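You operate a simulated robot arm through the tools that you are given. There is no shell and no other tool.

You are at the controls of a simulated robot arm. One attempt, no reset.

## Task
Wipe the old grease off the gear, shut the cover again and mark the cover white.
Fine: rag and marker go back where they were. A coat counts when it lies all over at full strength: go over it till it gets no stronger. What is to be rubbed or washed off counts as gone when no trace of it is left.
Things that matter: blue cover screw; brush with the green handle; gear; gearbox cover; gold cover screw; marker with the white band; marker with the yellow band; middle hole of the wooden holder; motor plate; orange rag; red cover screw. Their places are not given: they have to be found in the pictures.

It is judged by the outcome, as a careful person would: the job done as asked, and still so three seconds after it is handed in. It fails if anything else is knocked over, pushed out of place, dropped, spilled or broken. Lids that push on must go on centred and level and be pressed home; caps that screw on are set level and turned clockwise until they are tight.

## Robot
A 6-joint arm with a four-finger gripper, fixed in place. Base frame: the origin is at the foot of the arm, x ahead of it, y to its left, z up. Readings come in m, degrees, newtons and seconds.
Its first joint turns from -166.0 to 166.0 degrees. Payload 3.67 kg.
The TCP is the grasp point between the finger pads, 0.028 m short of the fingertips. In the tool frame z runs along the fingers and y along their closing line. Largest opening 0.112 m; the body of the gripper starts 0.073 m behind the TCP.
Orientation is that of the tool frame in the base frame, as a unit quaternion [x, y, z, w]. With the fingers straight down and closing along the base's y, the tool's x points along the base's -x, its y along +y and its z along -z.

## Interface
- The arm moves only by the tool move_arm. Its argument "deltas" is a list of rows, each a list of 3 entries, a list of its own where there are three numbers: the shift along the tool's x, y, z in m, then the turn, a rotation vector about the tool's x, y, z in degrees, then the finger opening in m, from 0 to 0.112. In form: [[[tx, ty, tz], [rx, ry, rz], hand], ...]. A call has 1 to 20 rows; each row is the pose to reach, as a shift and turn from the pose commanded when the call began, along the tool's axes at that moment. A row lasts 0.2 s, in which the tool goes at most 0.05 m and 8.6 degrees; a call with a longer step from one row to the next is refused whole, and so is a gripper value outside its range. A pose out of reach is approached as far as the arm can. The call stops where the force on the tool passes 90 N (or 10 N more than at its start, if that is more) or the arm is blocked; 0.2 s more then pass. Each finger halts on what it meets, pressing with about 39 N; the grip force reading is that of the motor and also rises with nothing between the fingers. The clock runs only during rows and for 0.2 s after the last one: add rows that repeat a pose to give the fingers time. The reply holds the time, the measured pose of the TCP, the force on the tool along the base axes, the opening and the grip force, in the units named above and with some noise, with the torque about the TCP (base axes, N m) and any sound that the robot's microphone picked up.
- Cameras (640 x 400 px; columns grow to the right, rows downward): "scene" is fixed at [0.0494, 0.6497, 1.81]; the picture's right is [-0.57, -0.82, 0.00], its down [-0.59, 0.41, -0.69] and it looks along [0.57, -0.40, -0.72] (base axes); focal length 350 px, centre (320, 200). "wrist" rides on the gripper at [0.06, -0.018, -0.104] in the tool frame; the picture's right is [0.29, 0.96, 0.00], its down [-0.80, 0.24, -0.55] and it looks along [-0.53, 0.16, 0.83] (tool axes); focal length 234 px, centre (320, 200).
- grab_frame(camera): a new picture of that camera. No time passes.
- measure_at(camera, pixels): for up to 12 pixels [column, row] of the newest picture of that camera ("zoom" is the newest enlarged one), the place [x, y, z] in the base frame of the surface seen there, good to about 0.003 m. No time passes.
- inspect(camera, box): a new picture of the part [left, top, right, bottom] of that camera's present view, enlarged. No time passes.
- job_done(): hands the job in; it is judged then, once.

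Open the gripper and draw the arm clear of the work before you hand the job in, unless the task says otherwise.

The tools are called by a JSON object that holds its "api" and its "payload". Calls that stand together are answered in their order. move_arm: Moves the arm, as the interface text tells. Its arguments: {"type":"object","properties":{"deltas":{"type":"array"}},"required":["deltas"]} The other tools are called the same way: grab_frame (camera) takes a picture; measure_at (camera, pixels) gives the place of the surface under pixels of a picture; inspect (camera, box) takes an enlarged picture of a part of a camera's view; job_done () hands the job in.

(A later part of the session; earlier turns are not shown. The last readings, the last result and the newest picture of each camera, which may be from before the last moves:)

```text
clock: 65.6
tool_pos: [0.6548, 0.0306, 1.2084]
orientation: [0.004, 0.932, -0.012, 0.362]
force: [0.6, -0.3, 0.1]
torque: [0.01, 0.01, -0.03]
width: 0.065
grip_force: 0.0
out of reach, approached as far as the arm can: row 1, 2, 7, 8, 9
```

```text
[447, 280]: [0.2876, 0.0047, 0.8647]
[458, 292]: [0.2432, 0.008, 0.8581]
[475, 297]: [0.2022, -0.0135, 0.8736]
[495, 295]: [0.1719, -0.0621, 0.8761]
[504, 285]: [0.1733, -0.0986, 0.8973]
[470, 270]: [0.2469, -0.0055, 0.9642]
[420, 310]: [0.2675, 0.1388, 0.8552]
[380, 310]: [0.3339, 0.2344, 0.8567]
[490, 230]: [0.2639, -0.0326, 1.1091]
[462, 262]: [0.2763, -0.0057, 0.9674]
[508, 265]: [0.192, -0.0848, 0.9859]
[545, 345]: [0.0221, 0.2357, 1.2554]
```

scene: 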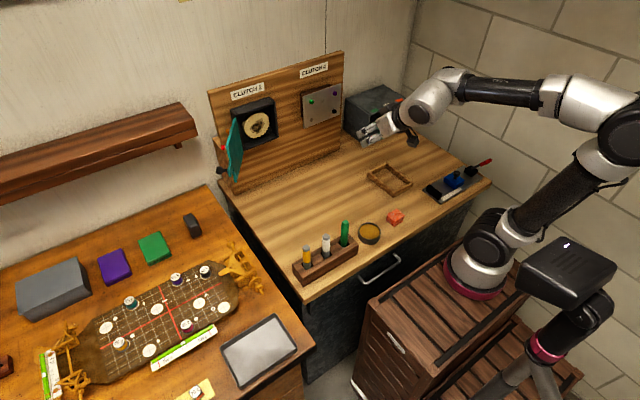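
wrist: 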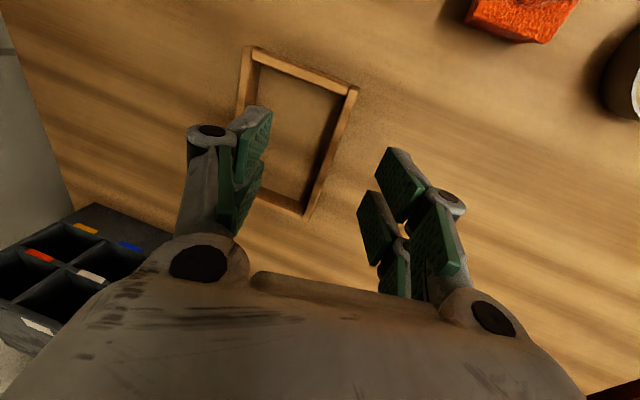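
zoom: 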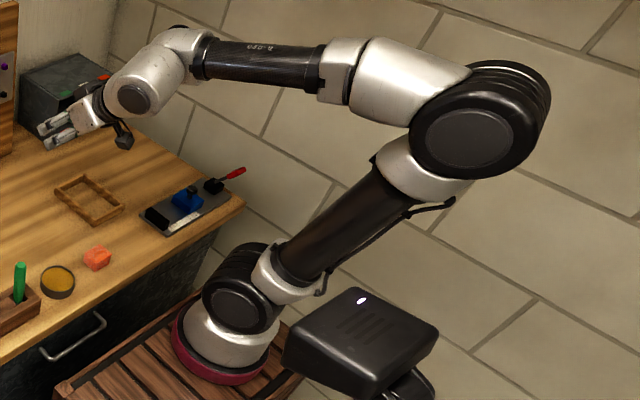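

The measurements put the arm's foot near (0.25, −0.08, 0.86), so I can't rely on the nominal inner reach. To get the wrist back to its original winding I retrace the opening path: first to (0.60, 0.23, 1.25) with the 45° tilt.

{"api": "move_arm", "payload": {"deltas": [[[0.0025, 0.0392, -0.0145], [0, -0.5, 0], 0.065], [[0.0049, 0.0784, -0.029], [0, -1, 0], 0.065], [[0.0074, 0.1176, -0.0434], [0, -1.5, 0], 0.065], [[0.0098, 0.1568, -0.0579], [0, -2, 0], 0.065], [[0.0123, 0.196, -0.0724], [0, -2.5, 0], 0.065], [[0.0123, 0.196, -0.0724], [0, -2.5, 0], 0.065]]}}

{"api": "inspect", "payload": {"camera": "scene", "box": [300, 0, 640, 240]}}

```text
clock: 67.0
tool_pos: [0.5979, 0.2275, 1.2551]
orientation: [-0.002, 0.929, 0.001, 0.369]
force: [0.3, 0.2, 0.4]
torque: [0.02, -0.01, 0.03]
width: 0.065
grip_force: 0.0
```

```text
1.67 times, centred on (470, 120) of scene
```

zoom: 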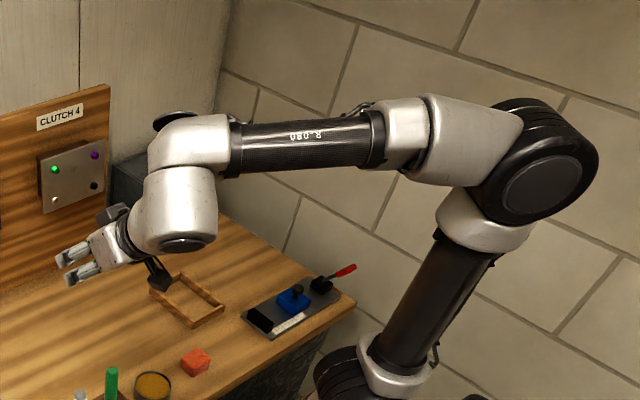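

This pose is reached exactly. I pitch to straight down here and see whether that is reachable at (0.57, 0.23, 1.23).

{"api": "move_arm", "payload": {"deltas": [[[0.0, 0, 0.0], [0, 8, 0], 0.065], [[0.0, 0, 0.0], [0, 16, 0], 0.065], [[0.0, 0, 0.0], [0, 24, 0], 0.065], [[0.0, 0, 0.0], [0, 32, 0], 0.065], [[0.0, 0, 0.0], [0, 40, 0], 0.065], [[0.0, 0, 0.0], [0, 43.3, 0], 0.065], [[0.0, 0, 0.0], [0, 43.3, 0], 0.065]]}}

{"api": "inspect", "payload": {"camera": "scene", "box": [300, 0, 640, 240]}}

```text
clock: 68.6
tool_pos: [0.5985, 0.2265, 1.2552]
orientation: [-0.002, 0.99, -0.104, 0.094]
force: [-0.7, 0.7, -0.1]
torque: [-0.01, -0.04, -0.01]
width: 0.0649
grip_force: 0.0
out of reach, approached as far as the arm can: row 3, 4, 5, 6, 7
```

```text
1.67 times, centred on (470, 120) of scene
```

zoom: 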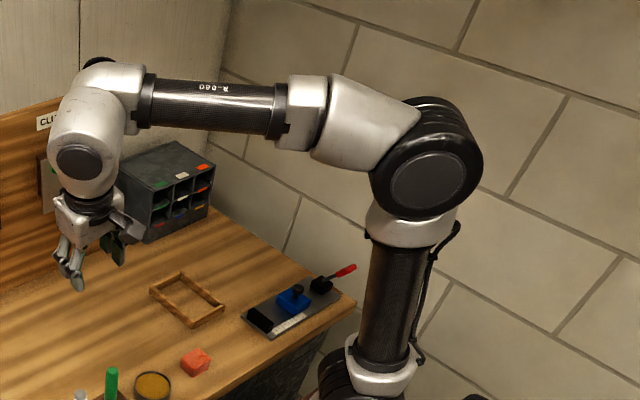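

The limit is the forearm roll joint: the wrist's offset link now lies on the left side, while at the start it was on the right. I go back to the 45° pose and measure the wrist's geometry so that I can flip only the wrist bend.

{"api": "move_arm", "payload": {"deltas": [[[0, 0, 0], [-2.2, -6.5, 0.9], 0.065], [[0, 0, 0], [-4.5, -13, 1.9], 0.065], [[0, 0, 0], [-6.7, -19.5, 2.8], 0.065], [[0, 0, 0], [-9, -26, 3.8], 0.065], [[0, 0, 0], [-11.2, -32.5, 4.7], 0.065], [[0, 0, 0], [-11.2, -32.5, 4.7], 0.065]]}}

{"api": "grab_frame", "payload": {"camera": "scene"}}

{"api": "inspect", "payload": {"camera": "scene", "box": [320, 30, 520, 180]}}

```text
clock: 70.0
tool_pos: [0.5977, 0.2258, 1.2561]
orientation: [0.002, 0.929, 0.0, 0.371]
force: [0.2, 0.4, 0.9]
torque: [0.04, 0.03, 0.04]
width: 0.0651
grip_force: 0.2
```

```text
taken
```

scene: 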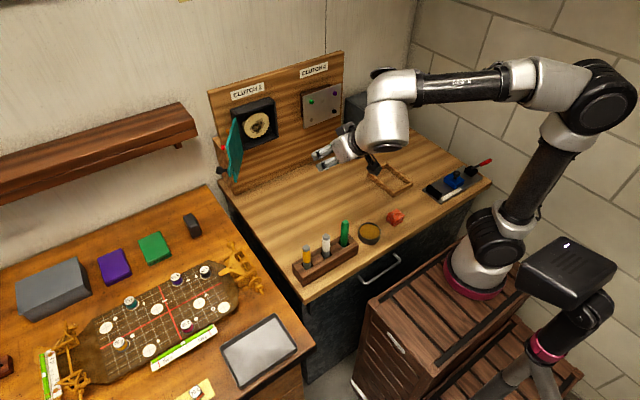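

```text
2.67 times, centred on (420, 105) of scene
```

zoom: 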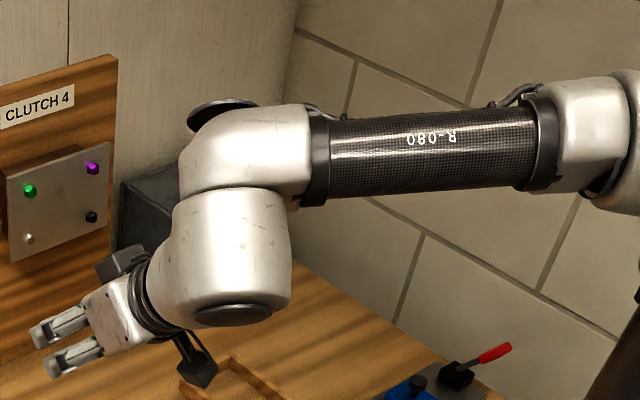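

I measure tube ends, both wrist housings and their caps in this zoomed picture.

{"api": "measure_at", "payload": {"camera": "zoom", "pixels": [[520, 145], [430, 150], [340, 155], [250, 140], [215, 108], [200, 115], [230, 250], [235, 317], [250, 312], [180, 280], [115, 310], [560, 120]]}}

```text
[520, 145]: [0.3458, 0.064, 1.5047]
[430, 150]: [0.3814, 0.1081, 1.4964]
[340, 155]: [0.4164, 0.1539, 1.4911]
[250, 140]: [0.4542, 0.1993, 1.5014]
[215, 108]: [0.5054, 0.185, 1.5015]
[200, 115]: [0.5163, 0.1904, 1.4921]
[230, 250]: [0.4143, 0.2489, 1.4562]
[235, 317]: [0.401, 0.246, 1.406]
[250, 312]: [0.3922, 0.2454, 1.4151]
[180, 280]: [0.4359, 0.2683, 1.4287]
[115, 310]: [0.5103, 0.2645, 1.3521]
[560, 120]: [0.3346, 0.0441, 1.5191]
```

Measured geometry: forearm direction f ≈ (0.61, 0.78, −0.12), bend axis ≈ (−0.66, 0.42, −0.62), about 0.22 m behind the TCP. I rotate the tool about exactly that bend axis, through alignment with the forearm and past it, in free space at the upper left.

{"api": "move_arm", "payload": {"deltas": [[[-0.01299, 0.02791, -0.00216], [-7.29, -3.39, 0], 0.065], [[-0.02571, 0.05527, -0.00861], [-14.58, -6.79, 0], 0.065], [[-0.03794, 0.08154, -0.01921], [-21.88, -10.18, 0], 0.065], [[-0.04942, 0.10621, -0.03376], [-29.17, -13.57, 0], 0.065], [[-0.05992, 0.1288, -0.05196], [-36.46, -16.96, 0], 0.065], [[-0.06925, 0.14885, -0.07348], [-43.75, -20.36, 0], 0.065], [[-0.07722, 0.16597, -0.09787], [-51.05, -23.75, 0], 0.065], [[-0.08367, 0.17983, -0.12467], [-58.34, -27.14, 0], 0.065], [[-0.08848, 0.19016, -0.15334], [-65.63, -30.54, 0], 0.065], [[-0.09154, 0.19675, -0.18331], [-72.92, -33.93, 0], 0.065], [[-0.09281, 0.19947, -0.21401], [-80.2, -37.3, 0], 0.065], [[-0.09281, 0.19947, -0.21401], [-80.2, -37.3, 0], 0.065]]}}

{"api": "grab_frame", "payload": {"camera": "scene"}}

{"api": "inspect", "payload": {"camera": "scene", "box": [320, 0, 540, 160]}}

```text
clock: 72.6
tool_pos: [0.5179, 0.4257, 1.4748]
orientation: [-0.235, 0.555, 0.588, 0.54]
force: [-0.2, -0.7, -0.1]
torque: [0.0, 0.04, 0.04]
width: 0.0649
grip_force: 0.0
```

```text
taken
```

scene: 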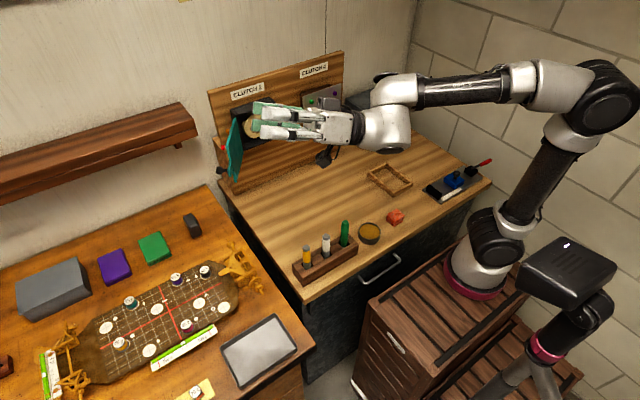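

```text
2.50 times, centred on (430, 80) of scene
```

zoom: 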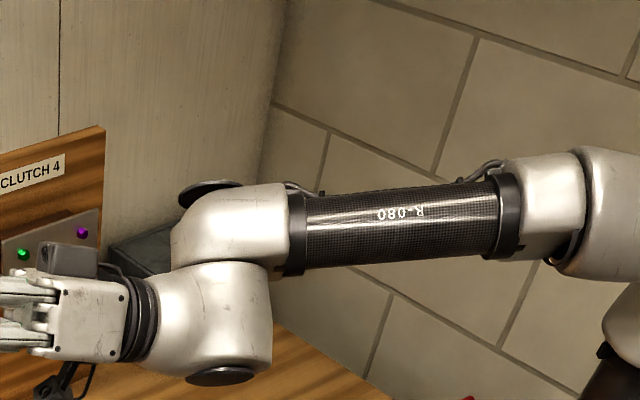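

The flip worked: only the wrist bend moved and the tool has passed through alignment (29° beyond) with no reach warning. Next I swing the tool to point left (+y) and slightly down, so that the forearm roll unwinds to the proper side.

{"api": "move_arm", "payload": {"deltas": [[[0.0243, 0.0082, -0.0105], [-2.3, 7.0, 0], 0.065], [[0.0485, 0.0164, -0.021], [-4.6, 14.1, 0], 0.065], [[0.0728, 0.0246, -0.0315], [-6.95, 21.1, 0], 0.065], [[0.0971, 0.0328, -0.042], [-9.3, 28.1, 0], 0.065], [[0.1213, 0.041, -0.0525], [-11.6, 35.2, 0], 0.065], [[0.1456, 0.0492, -0.063], [-13.9, 42.2, 0], 0.065], [[0.1456, 0.0492, -0.063], [-13.9, 42.2, 0], 0.065]]}}

{"api": "inspect", "payload": {"camera": "scene", "box": [280, 0, 640, 240]}}

```text
clock: 74.2
tool_pos: [0.4078, 0.4324, 1.3502]
orientation: [-0.492, 0.639, 0.525, 0.272]
force: [-0.3, 0.3, 0.5]
torque: [-0.02, 0.0, -0.03]
width: 0.0652
grip_force: 0.0
```

```text
1.67 times, centred on (460, 120) of scene
```

zoom: 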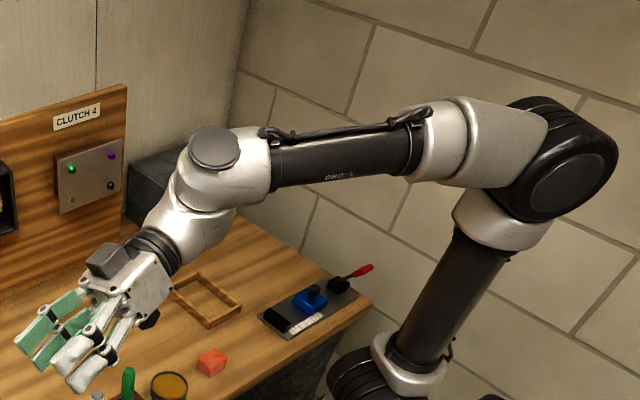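

Good, the wrist follows properly. Now I turn on to straight down near the starting place (0.45, 0.26, 1.30).

{"api": "move_arm", "payload": {"deltas": [[[0.0072, -0.0044, -0.0128], [5.73, 2.97, 5.37], 0.065], [[0.0145, -0.0088, -0.0256], [11.45, 5.93, 10.73], 0.065], [[0.0217, -0.0132, -0.0384], [17.18, 8.9, 16.1], 0.065], [[0.0289, -0.0175, -0.0512], [22.9, 11.87, 21.47], 0.065], [[0.0361, -0.0219, -0.064], [28.63, 14.83, 26.83], 0.065], [[0.0434, -0.0263, -0.0768], [34.35, 17.8, 32.2], 0.065], [[0.0506, -0.0307, -0.0895], [40.08, 20.77, 37.57], 0.065], [[0.0578, -0.0351, -0.1023], [45.8, 23.73, 42.93], 0.065], [[0.065, -0.0395, -0.1151], [51.53, 26.7, 48.3], 0.065], [[0.0723, -0.0438, -0.1279], [57.25, 29.67, 53.67], 0.065], [[0.0795, -0.0482, -0.1407], [62.98, 32.63, 59.03], 0.065], [[0.0867, -0.0526, -0.1535], [68.7, 35.6, 64.4], 0.065], [[0.0867, -0.0526, -0.1535], [68.7, 35.6, 64.4], 0.065]]}}

{"api": "inspect", "payload": {"camera": "scene", "box": [280, 0, 640, 240]}}

```text
clock: 77.0
tool_pos: [0.4502, 0.261, 1.299]
orientation: [0.002, 1.0, 0.0, -0.002]
force: [0.2, 0.0, 0.3]
torque: [-0.02, 0.0, -0.03]
width: 0.0646
grip_force: 0.1
```

```text
1.67 times, centred on (460, 120) of scene
```

zoom: 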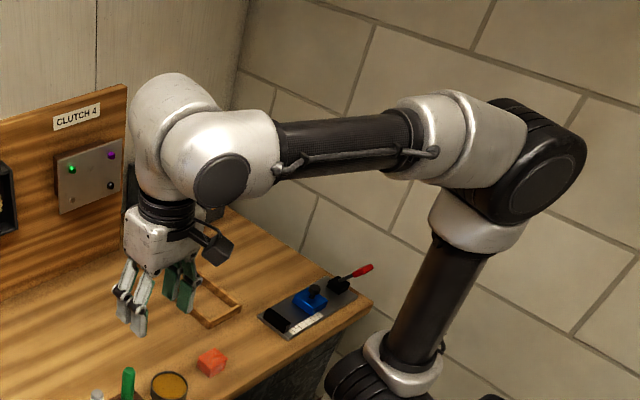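

The tool points exactly straight down again and the wrist is in its original winding. I move over the rag to (0.5395, −0.005, 1.05), keeping this orientation.

{"api": "move_arm", "payload": {"deltas": [[[-0.0099, -0.0296, 0.0277], [0, 0, 0], 0.06], [[-0.0198, -0.0591, 0.0553], [0, 0, 0], 0.06], [[-0.0298, -0.0887, 0.083], [0, 0, 0], 0.06], [[-0.0397, -0.1182, 0.1107], [0, 0, 0], 0.06], [[-0.0496, -0.1478, 0.1383], [0, 0, 0], 0.06], [[-0.0595, -0.1773, 0.166], [0, 0, 0], 0.06], [[-0.0695, -0.2069, 0.1937], [0, 0, 0], 0.06], [[-0.0794, -0.2364, 0.2213], [0, 0, 0], 0.06], [[-0.0893, -0.266, 0.249], [0, 0, 0], 0.06], [[-0.0893, -0.266, 0.249], [0, 0, 0], 0.06]]}}

{"api": "grab_frame", "payload": {"camera": "wrist"}}

```text
clock: 79.2
tool_pos: [0.5383, -0.005, 1.0507]
orientation: [0.002, 1.0, 0.0, -0.001]
force: [-0.5, 0.5, -0.4]
torque: [0.01, 0.02, 0.01]
width: 0.0602
grip_force: 0.2
```

```text
taken
```

wrist: 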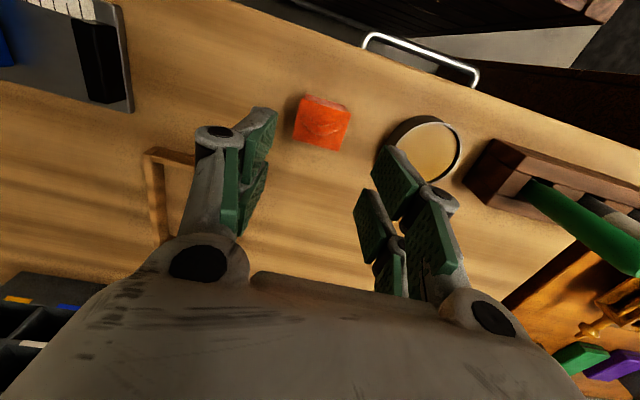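

Reached with no warning. I re-measure the rag at (320,122) before going down.

{"api": "inspect", "payload": {"camera": "wrist", "box": [280, 85, 370, 160]}}

{"api": "measure_at", "payload": {"camera": "wrist", "pixels": [[304, 103], [346, 113], [340, 148], [295, 135], [322, 125], [300, 120], [343, 130], [325, 107], [318, 143]]}}

```text
5.33 times, centred on (325, 122) of wrist
```

zoom: 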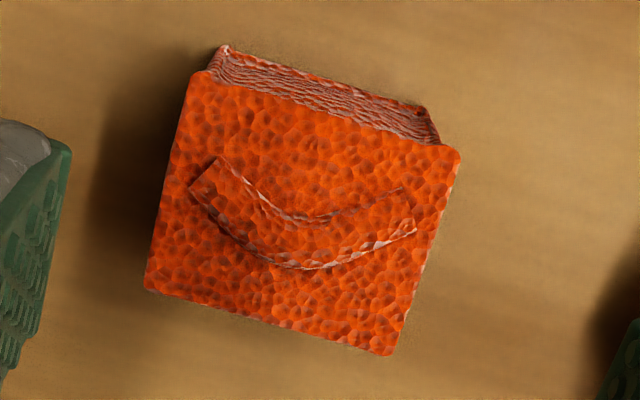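

```text
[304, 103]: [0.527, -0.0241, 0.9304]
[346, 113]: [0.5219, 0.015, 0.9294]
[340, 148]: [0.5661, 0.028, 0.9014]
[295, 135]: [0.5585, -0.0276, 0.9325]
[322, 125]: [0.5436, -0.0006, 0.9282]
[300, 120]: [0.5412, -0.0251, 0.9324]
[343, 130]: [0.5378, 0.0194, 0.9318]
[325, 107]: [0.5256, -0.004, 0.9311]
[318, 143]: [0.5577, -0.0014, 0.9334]
```

The rag is still at centre (0.540, −0.0045), about 35 × 46 mm, top at 0.932. I go down so the tips reach about 14 mm below its top, leaving about 18 mm sticking out below, and close.

{"api": "move_arm", "payload": {"deltas": [[[-0.0015, 0, 0.04], [0, 0, 0], 0.068], [[-0.0015, 0, 0.075], [0, 0, 0], 0.068], [[-0.0015, 0, 0.1047], [0, 0, 0], 0.068], [[-0.0015, 0, 0.1047], [0, 0, 0], 0.068], [[-0.0015, 0, 0.1047], [0, 0, 0], 0.0], [[-0.0015, 0, 0.1047], [0, 0, 0], 0.0], [[-0.0015, 0, 0.1047], [0, 0, 0], 0.0]]}}

{"api": "grab_frame", "payload": {"camera": "wrist"}}

```text
clock: 80.8
tool_pos: [0.5406, -0.0053, 0.946]
orientation: [0.001, 1.0, 0.0, -0.001]
force: [0.3, 0.5, -0.7]
torque: [0.0, 0.0, 0.0]
width: 0.0488
grip_force: 38.6
```

```text
taken
```

wrist: 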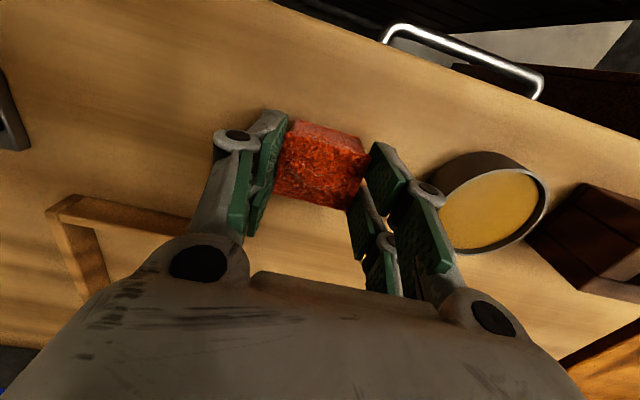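

The rag is held (48.8 mm); the pick pose is TCP (0.5406, −0.0053, 0.946). I lift it straight up and carry it to (0.49, 0.22, 1.28), still pointing down.

{"api": "move_arm", "payload": {"deltas": [[[0, 0, -0.04], [0, 0, 0], 0.0], [[0, 0, -0.08], [0, 0, 0], 0.0], [[0, 0, -0.12], [0, 0, 0], 0.0], [[0, 0, -0.16], [0, 0, 0], 0.0], [[0.007, 0.032, -0.184], [0, 0, 0], 0.0], [[0.014, 0.064, -0.209], [0, 0, 0], 0.0], [[0.021, 0.096, -0.233], [0, 0, 0], 0.0], [[0.029, 0.129, -0.257], [0, 0, 0], 0.0], [[0.036, 0.161, -0.281], [0, 0, 0], 0.0], [[0.043, 0.193, -0.306], [0, 0, 0], 0.0], [[0.05, 0.225, -0.33], [0, 0, 0], 0.0], [[0.05, 0.225, -0.33], [0, 0, 0], 0.0]]}}

{"api": "grab_frame", "payload": {"camera": "wrist"}}

```text
clock: 83.4
tool_pos: [0.4903, 0.2194, 1.2763]
orientation: [0.002, 1.0, 0.0, -0.001]
force: [0.0, 0.6, 0.0]
torque: [0.03, 0.01, 0.0]
width: 0.0001
grip_force: 35.3
```

```text
taken
```

wrist: 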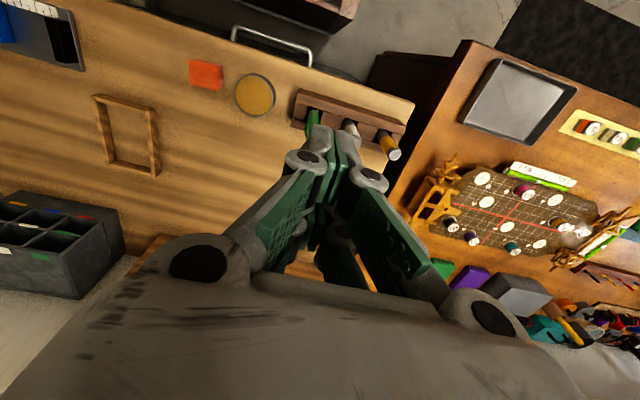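

The fingers slipped off: the opening reads 0 and the rag is still on the table at (205,74). I check where it lies now.

{"api": "inspect", "payload": {"camera": "wrist", "box": [170, 40, 250, 110]}}

{"api": "measure_at", "payload": {"camera": "wrist", "pixels": [[205, 74], [192, 62], [220, 67], [217, 88], [189, 82]]}}

{"api": "inspect", "payload": {"camera": "scene", "box": [370, 195, 420, 235]}}

```text
5.71 times, centred on (210, 75) of wrist
```

zoom: 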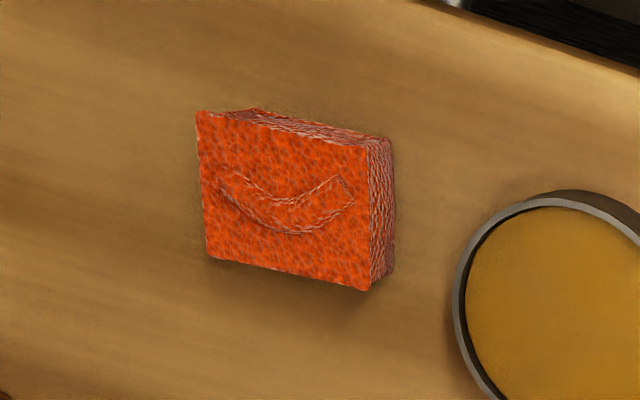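

```text
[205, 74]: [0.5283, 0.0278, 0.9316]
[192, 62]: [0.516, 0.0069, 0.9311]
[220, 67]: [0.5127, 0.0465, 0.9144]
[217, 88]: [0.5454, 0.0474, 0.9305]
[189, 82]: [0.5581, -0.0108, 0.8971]
```

```text
10.00 times, centred on (395, 215) of scene
```

zoom: 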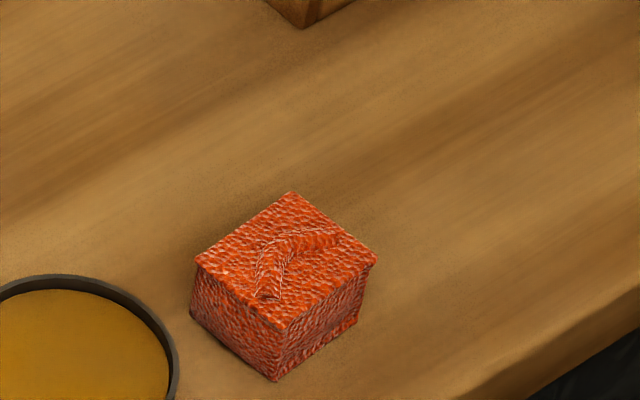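

The rag slid out of the too-shallow grip and now lies near (0.530, 0.028), still flat. I go back above it for a fresh look and will take a deeper grip.

{"api": "move_arm", "payload": {"deltas": [[[-0.006, -0.027, 0.032], [0, 0, 0], 0.068], [[-0.013, -0.055, 0.064], [0, 0, 0], 0.068], [[-0.019, -0.082, 0.097], [0, 0, 0], 0.068], [[-0.026, -0.11, 0.129], [0, 0, 0], 0.068], [[-0.032, -0.137, 0.161], [0, 0, 0], 0.068], [[-0.039, -0.164, 0.193], [0, 0, 0], 0.068], [[-0.042, -0.191, 0.226], [0, 0, 0], 0.068], [[-0.042, -0.191, 0.226], [0, 0, 0], 0.068]]}}

{"api": "grab_frame", "payload": {"camera": "wrist"}}

{"api": "inspect", "payload": {"camera": "wrist", "box": [280, 85, 370, 160]}}

```text
clock: 85.2
tool_pos: [0.532, 0.0267, 1.0493]
orientation: [0.001, 1.0, 0.0, 0.0]
force: [0.3, 0.1, 0.0]
torque: [0.0, -0.01, -0.01]
width: 0.068
grip_force: 0.1
```

```text
taken
```

wrist: 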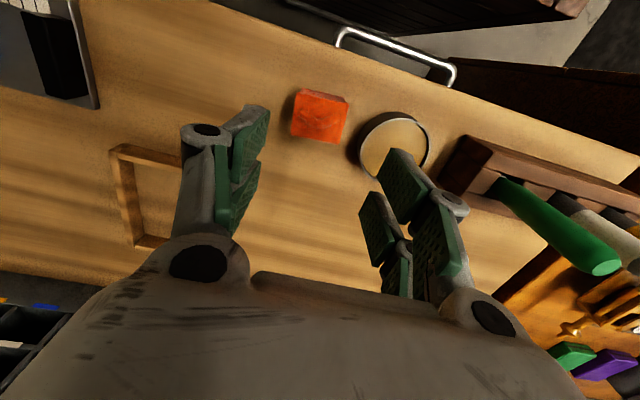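

```text
5.33 times, centred on (325, 122) of wrist
```

zoom: 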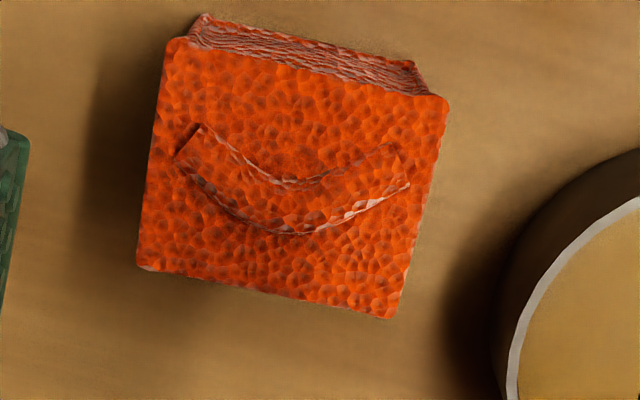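

The rag is close to the pot on its left side, so gripping along y is tight. I will grip along x instead. First I measure the rag's corners and the pot's edge.

{"api": "measure_at", "payload": {"camera": "wrist", "pixels": [[299, 95], [345, 104], [337, 140], [294, 132], [319, 118], [372, 150], [365, 165], [393, 115], [360, 145]]}}

```text
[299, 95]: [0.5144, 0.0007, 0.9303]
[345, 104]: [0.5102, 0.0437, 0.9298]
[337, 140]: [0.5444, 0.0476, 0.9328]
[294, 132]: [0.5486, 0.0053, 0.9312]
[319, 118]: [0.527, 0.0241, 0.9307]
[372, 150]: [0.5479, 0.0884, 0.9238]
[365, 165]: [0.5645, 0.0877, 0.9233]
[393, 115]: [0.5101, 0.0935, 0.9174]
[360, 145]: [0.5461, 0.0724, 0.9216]
```

Rag centre is (0.529, 0.024), turned about 6.5° anticlockwise. I turn the tool by −96.5° about its axis so that the fingers close along the rag's 35 mm side, clear of the pot.

{"api": "move_arm", "payload": {"deltas": [[[0.0002, -0.0002, 0], [0, 0, -8.04], 0.06], [[0.0004, -0.0004, 0], [0, 0, -16.08], 0.06], [[0.0006, -0.0006, 0], [0, 0, -24.13], 0.06], [[0.0009, -0.0008, 0], [0, 0, -32.17], 0.06], [[0.0011, -0.001, 0], [0, 0, -40.2], 0.06], [[0.0013, -0.0012, 0], [0, 0, -48.25], 0.06], [[0.0015, -0.0014, 0], [0, 0, -56.3], 0.06], [[0.0017, -0.0016, 0], [0, 0, -64.3], 0.06], [[0.002, -0.0018, 0], [0, 0, -72.4], 0.06], [[0.0022, -0.002, 0], [0, 0, -80.4], 0.06], [[0.0024, -0.0022, 0], [0, 0, -88.5], 0.06], [[0.0026, -0.0024, 0], [0, 0, -96.5], 0.06], [[0.0026, -0.0024, 0], [0, 0, -96.5], 0.06]]}}

{"api": "grab_frame", "payload": {"camera": "wrist"}}

```text
clock: 88.0
tool_pos: [0.5302, 0.0261, 1.0506]
orientation: [0.745, -0.667, -0.001, 0.0]
force: [-0.1, 0.2, -1.0]
torque: [-0.02, 0.02, 0.0]
width: 0.0601
grip_force: 0.1
```

```text
taken
```

wrist: 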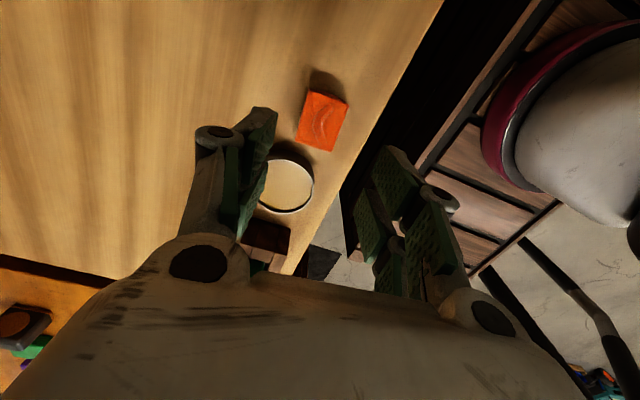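

Now the rag shows at (322,120) between the fingers. I check its corners in this view.

{"api": "inspect", "payload": {"camera": "wrist", "box": [280, 70, 370, 170]}}

{"api": "measure_at", "payload": {"camera": "wrist", "pixels": [[312, 94], [345, 104], [330, 148], [299, 138], [322, 121]]}}

```text
4.00 times, centred on (325, 120) of wrist
```

zoom: 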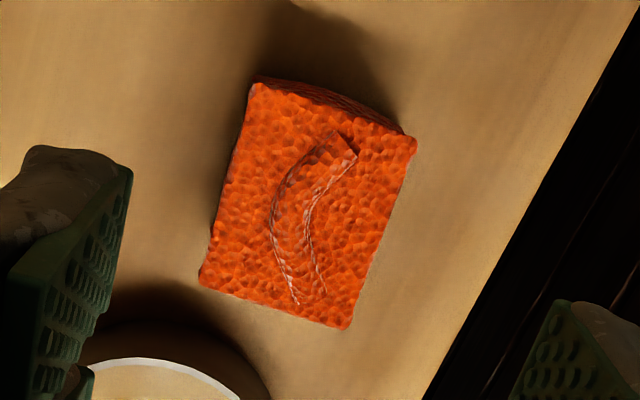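

```text
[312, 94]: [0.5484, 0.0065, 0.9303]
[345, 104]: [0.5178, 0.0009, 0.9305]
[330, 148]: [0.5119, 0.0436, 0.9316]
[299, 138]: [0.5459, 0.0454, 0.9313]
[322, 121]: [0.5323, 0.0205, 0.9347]
```

Rag centre (0.531, 0.024) confirmed. I go down to TCP z = 0.934 (tips about 6 mm above the table) for a deep grip and close.

{"api": "move_arm", "payload": {"deltas": [[[0.002, -0.0006, 0.04], [0, 0, 0], 0.06], [[0.002, -0.0006, 0.08], [0, 0, 0], 0.06], [[0.002, -0.0006, 0.105], [0, 0, 0], 0.06], [[0.002, -0.0006, 0.1166], [0, 0, 0], 0.06], [[0.002, -0.0006, 0.1166], [0, 0, 0], 0.06], [[0.002, -0.0006, 0.1166], [0, 0, 0], 0.0], [[0.002, -0.0006, 0.1166], [0, 0, 0], 0.0], [[0.002, -0.0006, 0.1166], [0, 0, 0], 0.0], [[0.002, -0.0006, 0.1166], [0, 0, 0], 0.0]]}}

{"api": "grab_frame", "payload": {"camera": "wrist"}}

```text
clock: 90.0
tool_pos: [0.532, 0.0248, 0.9335]
orientation: [0.745, -0.667, -0.002, 0.001]
force: [-0.1, 0.2, 0.8]
torque: [0.0, 0.0, 0.01]
width: 0.039
grip_force: 38.7
```

```text
taken
```

wrist: 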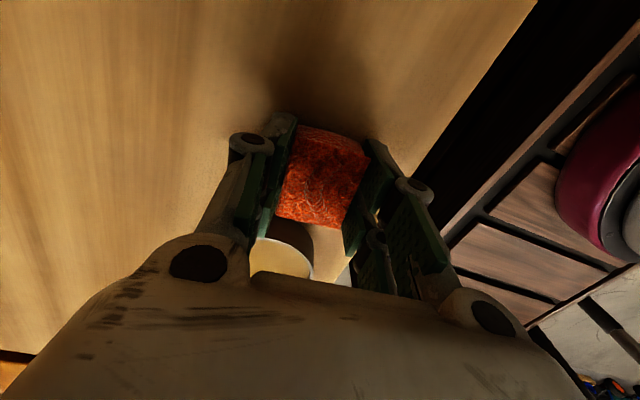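

The pads hold 39 mm. I lift slowly by 0.1 m and check that the rag comes along.

{"api": "move_arm", "payload": {"deltas": [[[0, 0, -0.005], [0, 0, 0], 0.0], [[0, 0, -0.015], [0, 0, 0], 0.0], [[0, 0, -0.03], [0, 0, 0], 0.0], [[0, 0, -0.05], [0, 0, 0], 0.0], [[0, 0, -0.075], [0, 0, 0], 0.0], [[0, 0, -0.1], [0, 0, 0], 0.0], [[0, 0, -0.1], [0, 0, 0], 0.0]]}}

{"api": "grab_frame", "payload": {"camera": "wrist"}}

{"api": "inspect", "payload": {"camera": "scene", "box": [340, 140, 460, 240]}}

```text
clock: 91.6
tool_pos: [0.5311, 0.0254, 1.033]
orientation: [0.745, -0.667, -0.001, 0.0]
force: [0.3, -0.5, -0.2]
torque: [-0.01, -0.01, 0.0]
width: 0.039
grip_force: 39.0
```

```text
taken
```

wrist: 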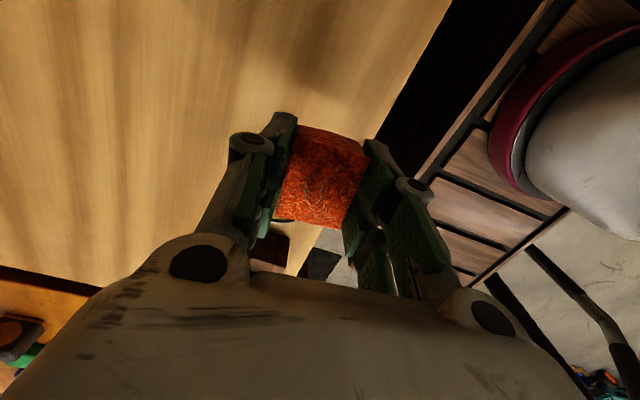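

```text
4.00 times, centred on (400, 190) of scene
```

zoom: 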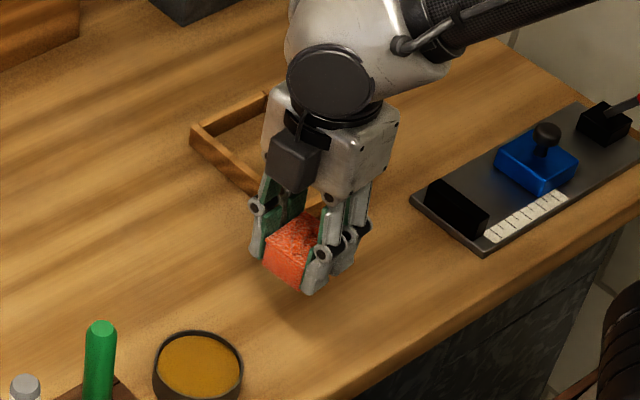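

The rag is held firmly. I carry it up to (0.49, 0.22, 1.276), undoing the 6.5° turn on the way.

{"api": "move_arm", "payload": {"deltas": [[[-0.0248, 0.0024, -0.0304], [0, 0, 0.8], 0.0], [[-0.0496, 0.0048, -0.0608], [0, 0, 1.6], 0.0], [[-0.0744, 0.0072, -0.0911], [0, 0, 2.4], 0.0], [[-0.0992, 0.0097, -0.1215], [0, 0, 3.3], 0.0], [[-0.1239, 0.0121, -0.1519], [0, 0, 4.1], 0.0], [[-0.1487, 0.0145, -0.1823], [0, 0, 4.9], 0.0], [[-0.1735, 0.0169, -0.2126], [0, 0, 5.7], 0.0], [[-0.1983, 0.0193, -0.243], [0, 0, 6.5], 0.0], [[-0.1983, 0.0193, -0.243], [0, 0, 6.5], 0.0]]}}

```text
clock: 93.6
tool_pos: [0.49, 0.2181, 1.277]
orientation: [-0.706, 0.708, 0.001, 0.0]
force: [-0.3, 0.3, 0.0]
torque: [-0.03, 0.0, 0.02]
width: 0.0391
grip_force: 39.1
```

Still holding. I pitch the tool forward to 45° while moving to (0.60, 0.225, 1.26), the same way as at the start.

{"api": "move_arm", "payload": {"deltas": [[[-0.0012, -0.0183, 0.0028], [7.5, 0, 0], 0.0], [[-0.0023, -0.0367, 0.0057], [15, 0, 0], 0.0], [[-0.0035, -0.055, 0.0085], [22.5, 0, 0], 0.0], [[-0.0047, -0.0733, 0.0113], [30, 0, 0], 0.0], [[-0.0058, -0.0917, 0.0142], [37.5, 0, 0], 0.0], [[-0.007, -0.11, 0.017], [45, 0, 0], 0.0], [[-0.007, -0.11, 0.017], [45, 0, 0], 0.0]]}}

{"api": "inspect", "payload": {"camera": "scene", "box": [240, 0, 600, 240]}}

```text
clock: 95.2
tool_pos: [0.6002, 0.2266, 1.2595]
orientation: [-0.652, 0.654, -0.271, 0.27]
force: [0.1, -0.9, -0.4]
torque: [0.0, 0.01, -0.06]
width: 0.039
grip_force: 38.9
```

```text
1.67 times, centred on (420, 120) of scene
```

zoom: 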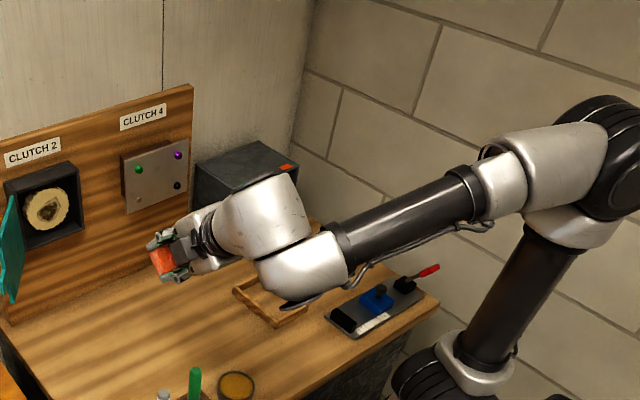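

The wrist is in its proper winding (offset link above). I pitch on to level and move to (0.75, 0.265, 1.175) facing the gear.

{"api": "move_arm", "payload": {"deltas": [[[-0.0067, -0.0077, 0.0277], [7.5, 0, 0], 0.0], [[-0.0133, -0.0153, 0.0553], [15, 0, 0], 0.0], [[-0.02, -0.023, 0.083], [22.5, 0, 0], 0.0], [[-0.0267, -0.0307, 0.1107], [30, 0, 0], 0.0], [[-0.0333, -0.0383, 0.1383], [37.5, 0, 0], 0.0], [[-0.04, -0.046, 0.166], [45, 0, 0], 0.0], [[-0.04, -0.046, 0.166], [45, 0, 0], 0.0]]}}

{"api": "grab_frame", "payload": {"camera": "wrist"}}

{"api": "inspect", "payload": {"camera": "scene", "box": [200, 70, 380, 220]}}

```text
clock: 96.8
tool_pos: [0.751, 0.265, 1.1743]
orientation: [-0.499, 0.501, -0.5, 0.5]
force: [0.5, -0.7, 0.0]
torque: [-0.01, 0.06, -0.01]
width: 0.039
grip_force: 39.9
```

```text
taken
```

wrist: 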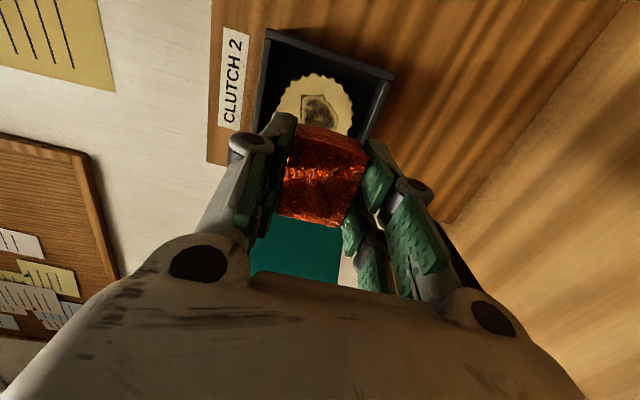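

```text
2.67 times, centred on (290, 145) of scene
```

zoom: 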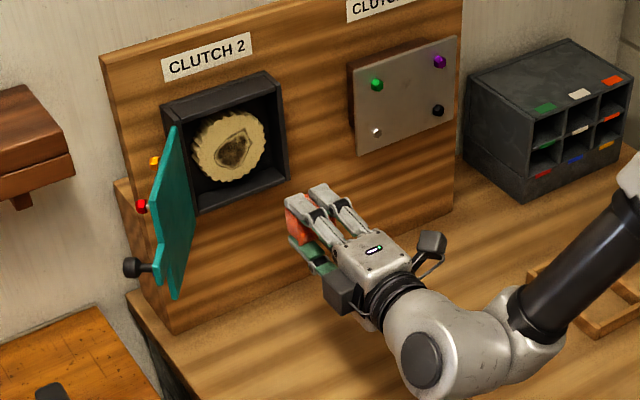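

The rag faces the gear. I measure the gear, its grease patch and the box walls in the scene view before going in.

{"api": "inspect", "payload": {"camera": "scene", "box": [225, 90, 295, 155]}}

{"api": "measure_at", "payload": {"camera": "scene", "pixels": [[256, 126], [250, 118], [262, 118], [265, 130], [253, 136], [245, 125], [270, 122], [258, 112], [255, 140], [278, 130], [262, 100], [240, 110]]}}

```text
6.15 times, centred on (260, 122) of scene
```

zoom: 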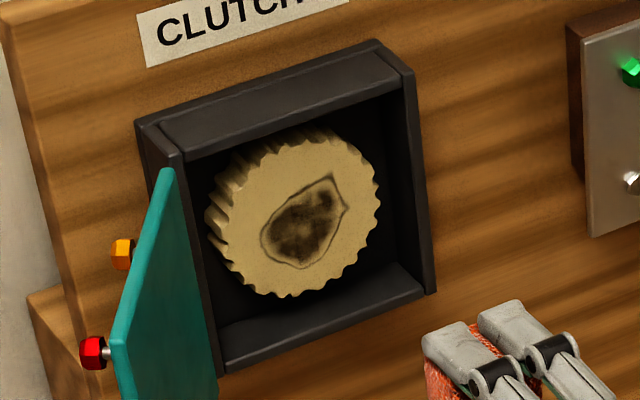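

```text
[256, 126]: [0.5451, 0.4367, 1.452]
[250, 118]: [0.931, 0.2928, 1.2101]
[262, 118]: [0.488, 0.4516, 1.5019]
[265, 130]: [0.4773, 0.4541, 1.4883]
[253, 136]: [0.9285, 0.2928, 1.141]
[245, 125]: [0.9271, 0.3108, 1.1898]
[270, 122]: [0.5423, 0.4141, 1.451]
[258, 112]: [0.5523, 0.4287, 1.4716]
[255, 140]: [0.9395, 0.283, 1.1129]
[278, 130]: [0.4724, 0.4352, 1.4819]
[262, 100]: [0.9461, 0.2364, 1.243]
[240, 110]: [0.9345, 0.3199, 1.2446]
```

The scene frame was stale, so I use the enlarged picture just taken to measure the same features.

{"api": "measure_at", "payload": {"camera": "zoom", "pixels": [[297, 222], [262, 240], [280, 262], [318, 255], [346, 212], [333, 180], [285, 202], [208, 222], [378, 190], [300, 145], [290, 294], [415, 230]]}}

{"api": "measure_at", "payload": {"camera": "zoom", "pixels": [[190, 160], [385, 85], [425, 290], [230, 365], [395, 120], [330, 320], [165, 175], [130, 340], [400, 270]]}}

```text
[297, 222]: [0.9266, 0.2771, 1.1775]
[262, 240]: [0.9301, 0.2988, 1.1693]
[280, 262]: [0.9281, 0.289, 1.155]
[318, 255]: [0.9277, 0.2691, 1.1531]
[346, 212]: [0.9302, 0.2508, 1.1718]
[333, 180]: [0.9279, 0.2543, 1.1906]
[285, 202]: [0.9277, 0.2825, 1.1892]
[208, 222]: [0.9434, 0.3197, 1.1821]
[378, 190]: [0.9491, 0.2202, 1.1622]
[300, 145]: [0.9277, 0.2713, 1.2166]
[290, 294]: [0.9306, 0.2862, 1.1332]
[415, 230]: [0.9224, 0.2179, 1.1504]
```

```text
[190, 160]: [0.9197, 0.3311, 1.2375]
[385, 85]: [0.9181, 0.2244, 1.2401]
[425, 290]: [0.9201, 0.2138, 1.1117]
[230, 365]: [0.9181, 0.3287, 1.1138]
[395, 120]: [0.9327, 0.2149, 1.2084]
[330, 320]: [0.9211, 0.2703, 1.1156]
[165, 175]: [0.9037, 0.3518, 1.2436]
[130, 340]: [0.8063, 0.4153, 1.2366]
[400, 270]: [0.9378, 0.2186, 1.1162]
```

Gear face x ≈ 0.929, centre (0.275, 1.175), grease patch y 0.251–0.299, z 1.153–1.191; box rim at x ≈ 0.919. I bring the rag in to just before contact, then press gently.

{"api": "move_arm", "payload": {"deltas": [[[-0.005, 0.001, 0.045], [0, 0, 0], 0.0], [[-0.01, 0.0023, 0.09], [0, 0, 0], 0.0], [[-0.01, 0.0023, 0.125], [0, 0, 0], 0.0], [[-0.01, 0.0023, 0.135], [0, 0, 0], 0.0], [[-0.01, 0.0023, 0.14], [0, 0, 0], 0.0], [[-0.01, 0.0023, 0.143], [0, 0, 0], 0.0], [[-0.01, 0.0023, 0.143], [0, 0, 0], 0.0]]}}

{"api": "inspect", "payload": {"camera": "scene", "box": [225, 80, 315, 165]}}

```text
clock: 98.4
tool_pos: [0.8926, 0.2745, 1.1723]
orientation: [-0.499, 0.502, -0.501, 0.499]
force: [0.5, -0.2, -0.1]
torque: [0.02, -0.04, 0.0]
width: 0.039
grip_force: 39.1
```

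```text
4.71 times, centred on (270, 122) of scene
```

zoom: 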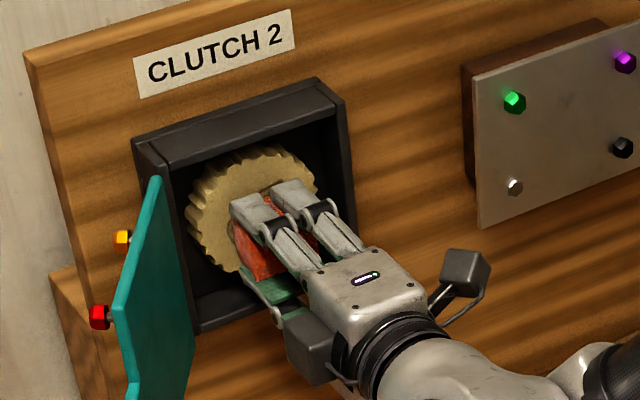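

No contact yet at TCP x = 0.8926. I advance in 1 mm steps until the rag touches the gear.

{"api": "move_arm", "payload": {"deltas": [[[0, 0, 0.001], [0, 0, 0], 0.0], [[0, 0, 0.002], [0, 0, 0], 0.0], [[0, 0, 0.003], [0, 0, 0], 0.0], [[0, 0, 0.003], [0, 0, 0], 0.0]]}}

```text
clock: 99.4
tool_pos: [0.8956, 0.2744, 1.1724]
orientation: [-0.5, 0.501, -0.5, 0.499]
force: [-7.8, -1.1, -0.5]
torque: [0.02, 0.08, 0.19]
width: 0.0389
grip_force: 38.9
```

Contact with about 8 N. I rub over the patch in a back-and-forth pattern (±18 mm in y, ±12 mm in z), with slightly more pressure.

{"api": "move_arm", "payload": {"deltas": [[[0.009, 0, 0.0008], [0, 0, 0], 0.0], [[0.018, 0, 0.0008], [0, 0, 0], 0.0], [[0.018, 0.006, 0.0008], [0, 0, 0], 0.0], [[0.009, 0.012, 0.0008], [0, 0, 0], 0.0], [[-0.003, 0.012, 0.0008], [0, 0, 0], 0.0], [[-0.015, 0.012, 0.0008], [0, 0, 0], 0.0], [[-0.018, 0.004, 0.0008], [0, 0, 0], 0.0], [[-0.009, 0, 0.0008], [0, 0, 0], 0.0], [[0.003, 0, 0.0008], [0, 0, 0], 0.0], [[0.015, 0, 0.0008], [0, 0, 0], 0.0], [[0.018, -0.008, 0.0008], [0, 0, 0], 0.0], [[0.009, -0.012, 0.0008], [0, 0, 0], 0.0], [[-0.003, -0.012, 0.0008], [0, 0, 0], 0.0], [[-0.015, -0.012, 0.0008], [0, 0, 0], 0.0], [[-0.018, -0.004, 0.0008], [0, 0, 0], 0.0], [[-0.009, 0, 0.0008], [0, 0, 0], 0.0], [[0, 0, 0.0008], [0, 0, 0], 0.0]]}}

{"api": "inspect", "payload": {"camera": "scene", "box": [225, 80, 315, 165]}}

```text
clock: 103.0
tool_pos: [0.8946, 0.2762, 1.1718]
orientation: [-0.5, 0.501, -0.5, 0.499]
force: [-12.1, 5.3, -0.2]
torque: [-0.02, -0.06, 0.18]
width: 0.0388
grip_force: 39.0
```

```text
4.71 times, centred on (270, 122) of scene
```

zoom: 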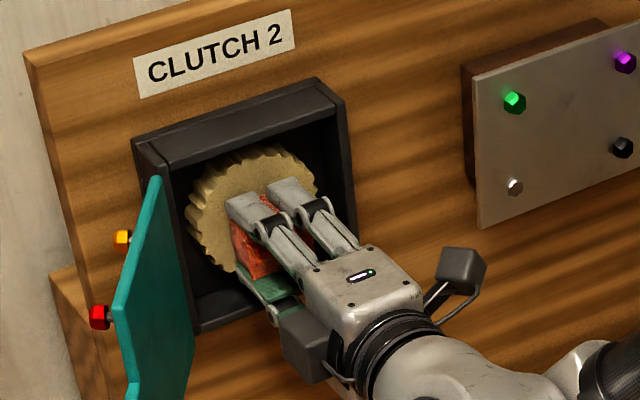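

Rubbing force was about 12 N and the rag stayed in the grip. I draw back 0.08 m to see what is left of the grease.

{"api": "move_arm", "payload": {"deltas": [[[0, 0, -0.02], [0, 0, 0], 0.0], [[0, 0, -0.06], [0, 0, 0], 0.0], [[0.02, 0, -0.1], [0, 0, 0], 0.0], [[0.02, 0, -0.14], [0, 0, 0], 0.0], [[0.02, 0, -0.14], [0, 0, 0], 0.0]]}}

{"api": "inspect", "payload": {"camera": "scene", "box": [225, 90, 295, 155]}}

{"api": "inspect", "payload": {"camera": "wrist", "box": [250, 50, 400, 170]}}

```text
clock: 104.2
tool_pos: [0.7566, 0.2547, 1.1731]
orientation: [-0.499, 0.501, -0.501, 0.498]
force: [-0.4, 0.1, -1.1]
torque: [0.02, 0.0, 0.01]
width: 0.039
grip_force: 39.1
```

```text
6.15 times, centred on (260, 122) of scene
```

zoom: 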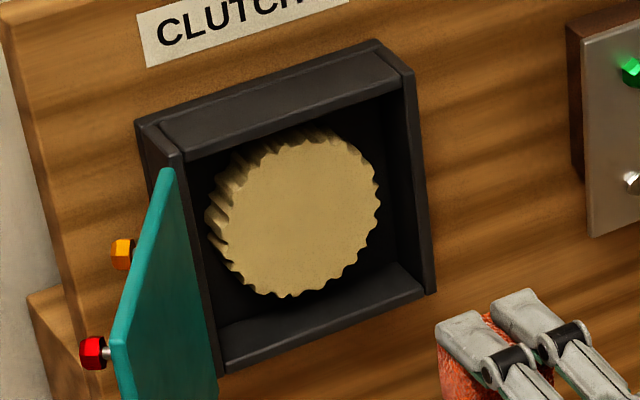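

```text
3.33 times, centred on (325, 110) of wrist
```

zoom: 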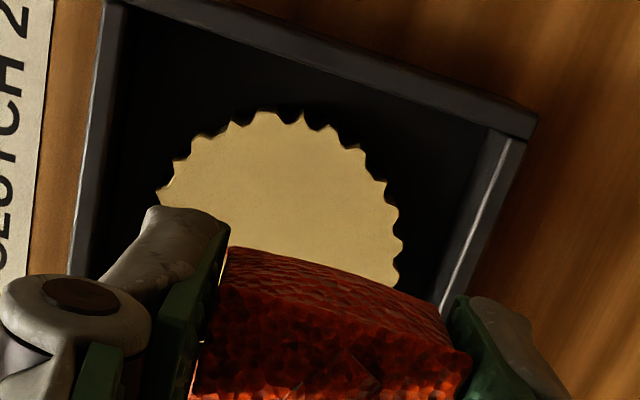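

The dark patch has vanished from the gear. I zoom closer to look for any faint remains.

{"api": "inspect", "payload": {"camera": "scene", "box": [245, 108, 270, 142]}}

{"api": "inspect", "payload": {"camera": "wrist", "box": [290, 80, 350, 130]}}

```text
11.76 times, centred on (258, 125) of scene
```

zoom: 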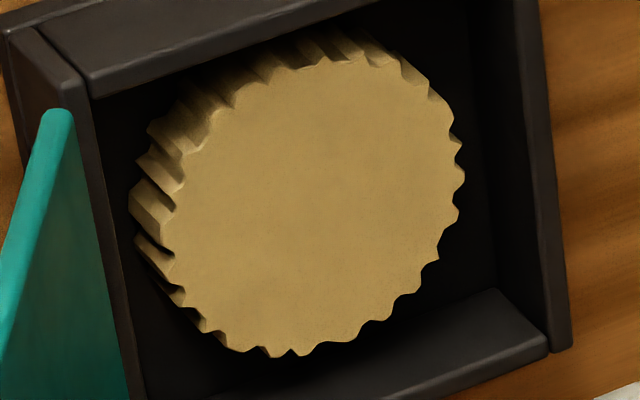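

```text
8.00 times, centred on (320, 105) of wrist
```

zoom: 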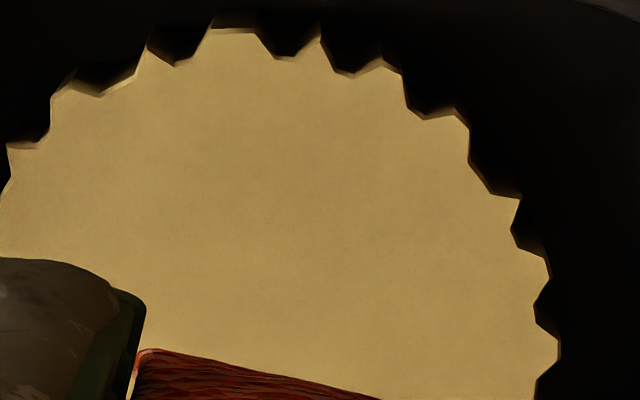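

It looks clean, but to be certain I give it a second full pass while the rag is in hand.

{"api": "move_arm", "payload": {"deltas": [[[-0.01, 0.001, 0.045], [0, 0, 0], 0.0], [[-0.02, 0.001, 0.09], [0, 0, 0], 0.0], [[-0.02, 0.001, 0.125], [0, 0, 0], 0.0], [[-0.02, 0.001, 0.137], [0, 0, 0], 0.0], [[-0.02, 0.001, 0.1398], [0, 0, 0], 0.0], [[-0.011, 0.001, 0.1398], [0, 0, 0], 0.0], [[-0.002, 0.001, 0.1398], [0, 0, 0], 0.0], [[-0.002, 0.008, 0.1398], [0, 0, 0], 0.0], [[-0.014, 0.014, 0.1398], [0, 0, 0], 0.0], [[-0.027, 0.014, 0.1398], [0, 0, 0], 0.0], [[-0.038, 0.01, 0.1398], [0, 0, 0], 0.0], [[-0.038, 0.001, 0.1398], [0, 0, 0], 0.0], [[-0.026, 0.001, 0.1398], [0, 0, 0], 0.0], [[-0.014, 0.001, 0.1398], [0, 0, 0], 0.0], [[-0.002, -0.006, 0.1398], [0, 0, 0], 0.0], [[-0.008, -0.013, 0.1398], [0, 0, 0], 0.0], [[-0.02, -0.013, 0.1398], [0, 0, 0], 0.0], [[-0.034, -0.013, 0.1398], [0, 0, 0], 0.0], [[-0.034, -0.004, 0.1398], [0, 0, 0], 0.0], [[-0.02, 0.001, 0.1398], [0, 0, 0], 0.0]]}}

{"api": "move_arm", "payload": {"deltas": [[[0, 0, -0.01], [0, 0, 0], 0.0], [[0, 0, -0.05], [0, 0, 0], 0.0], [[0.01, 0, -0.095], [0, 0, 0], 0.0], [[0.02, 0, -0.14], [0, 0, 0], 0.0], [[0.02, 0, -0.14], [0, 0, 0], 0.0]]}}

{"api": "inspect", "payload": {"camera": "scene", "box": [245, 108, 270, 142]}}

{"api": "grab_frame", "payload": {"camera": "wrist"}}

```text
clock: 108.4
tool_pos: [0.8952, 0.2768, 1.172]
orientation: [-0.5, 0.502, -0.5, 0.499]
force: [-5.5, 1.6, 0.6]
torque: [0.01, -0.05, 0.09]
width: 0.0393
grip_force: 39.1
```

```text
clock: 109.6
tool_pos: [0.7564, 0.2569, 1.1716]
orientation: [-0.499, 0.502, -0.5, 0.499]
force: [-0.1, 0.5, -0.3]
torque: [0.0, -0.05, -0.01]
width: 0.039
grip_force: 38.9
```

```text
11.76 times, centred on (258, 125) of scene
```

zoom: 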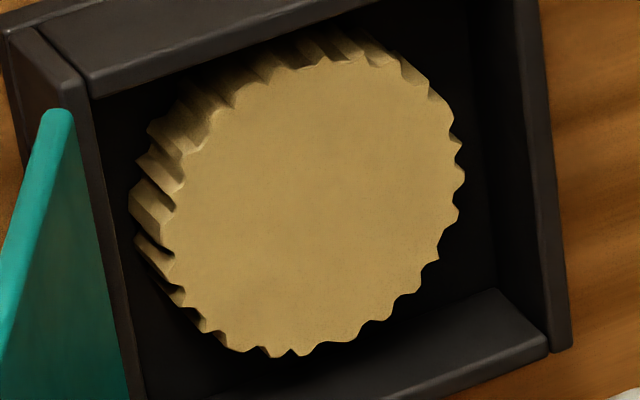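

```text
taken
```

wrist: 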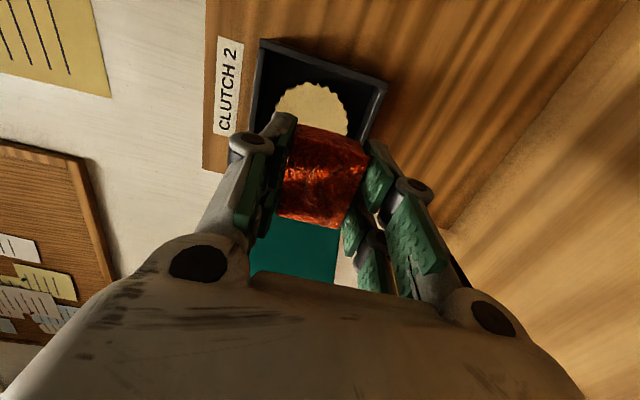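

The gear is clean. I now take the rag back: first pitch back to 45° at (0.60, 0.226, 1.26) along the same way I came.

{"api": "move_arm", "payload": {"deltas": [[[0.005, -0.0147, -0.026], [-7.5, 0, 0], 0.0], [[0.01, -0.0293, -0.052], [-15, 0, 0], 0.0], [[0.015, -0.044, -0.078], [-22.5, 0, 0], 0.0], [[0.02, -0.0587, -0.104], [-30, 0, 0], 0.0], [[0.025, -0.0733, -0.13], [-37.5, 0, 0], 0.0], [[0.03, -0.088, -0.156], [-45, 0, 0], 0.0], [[0.03, -0.088, -0.156], [-45, 0, 0], 0.0]]}}

```text
clock: 111.2
tool_pos: [0.6012, 0.2265, 1.2605]
orientation: [-0.653, 0.654, -0.271, 0.269]
force: [0.5, 0.4, -0.7]
torque: [0.02, -0.02, 0.02]
width: 0.039
grip_force: 39.2
```

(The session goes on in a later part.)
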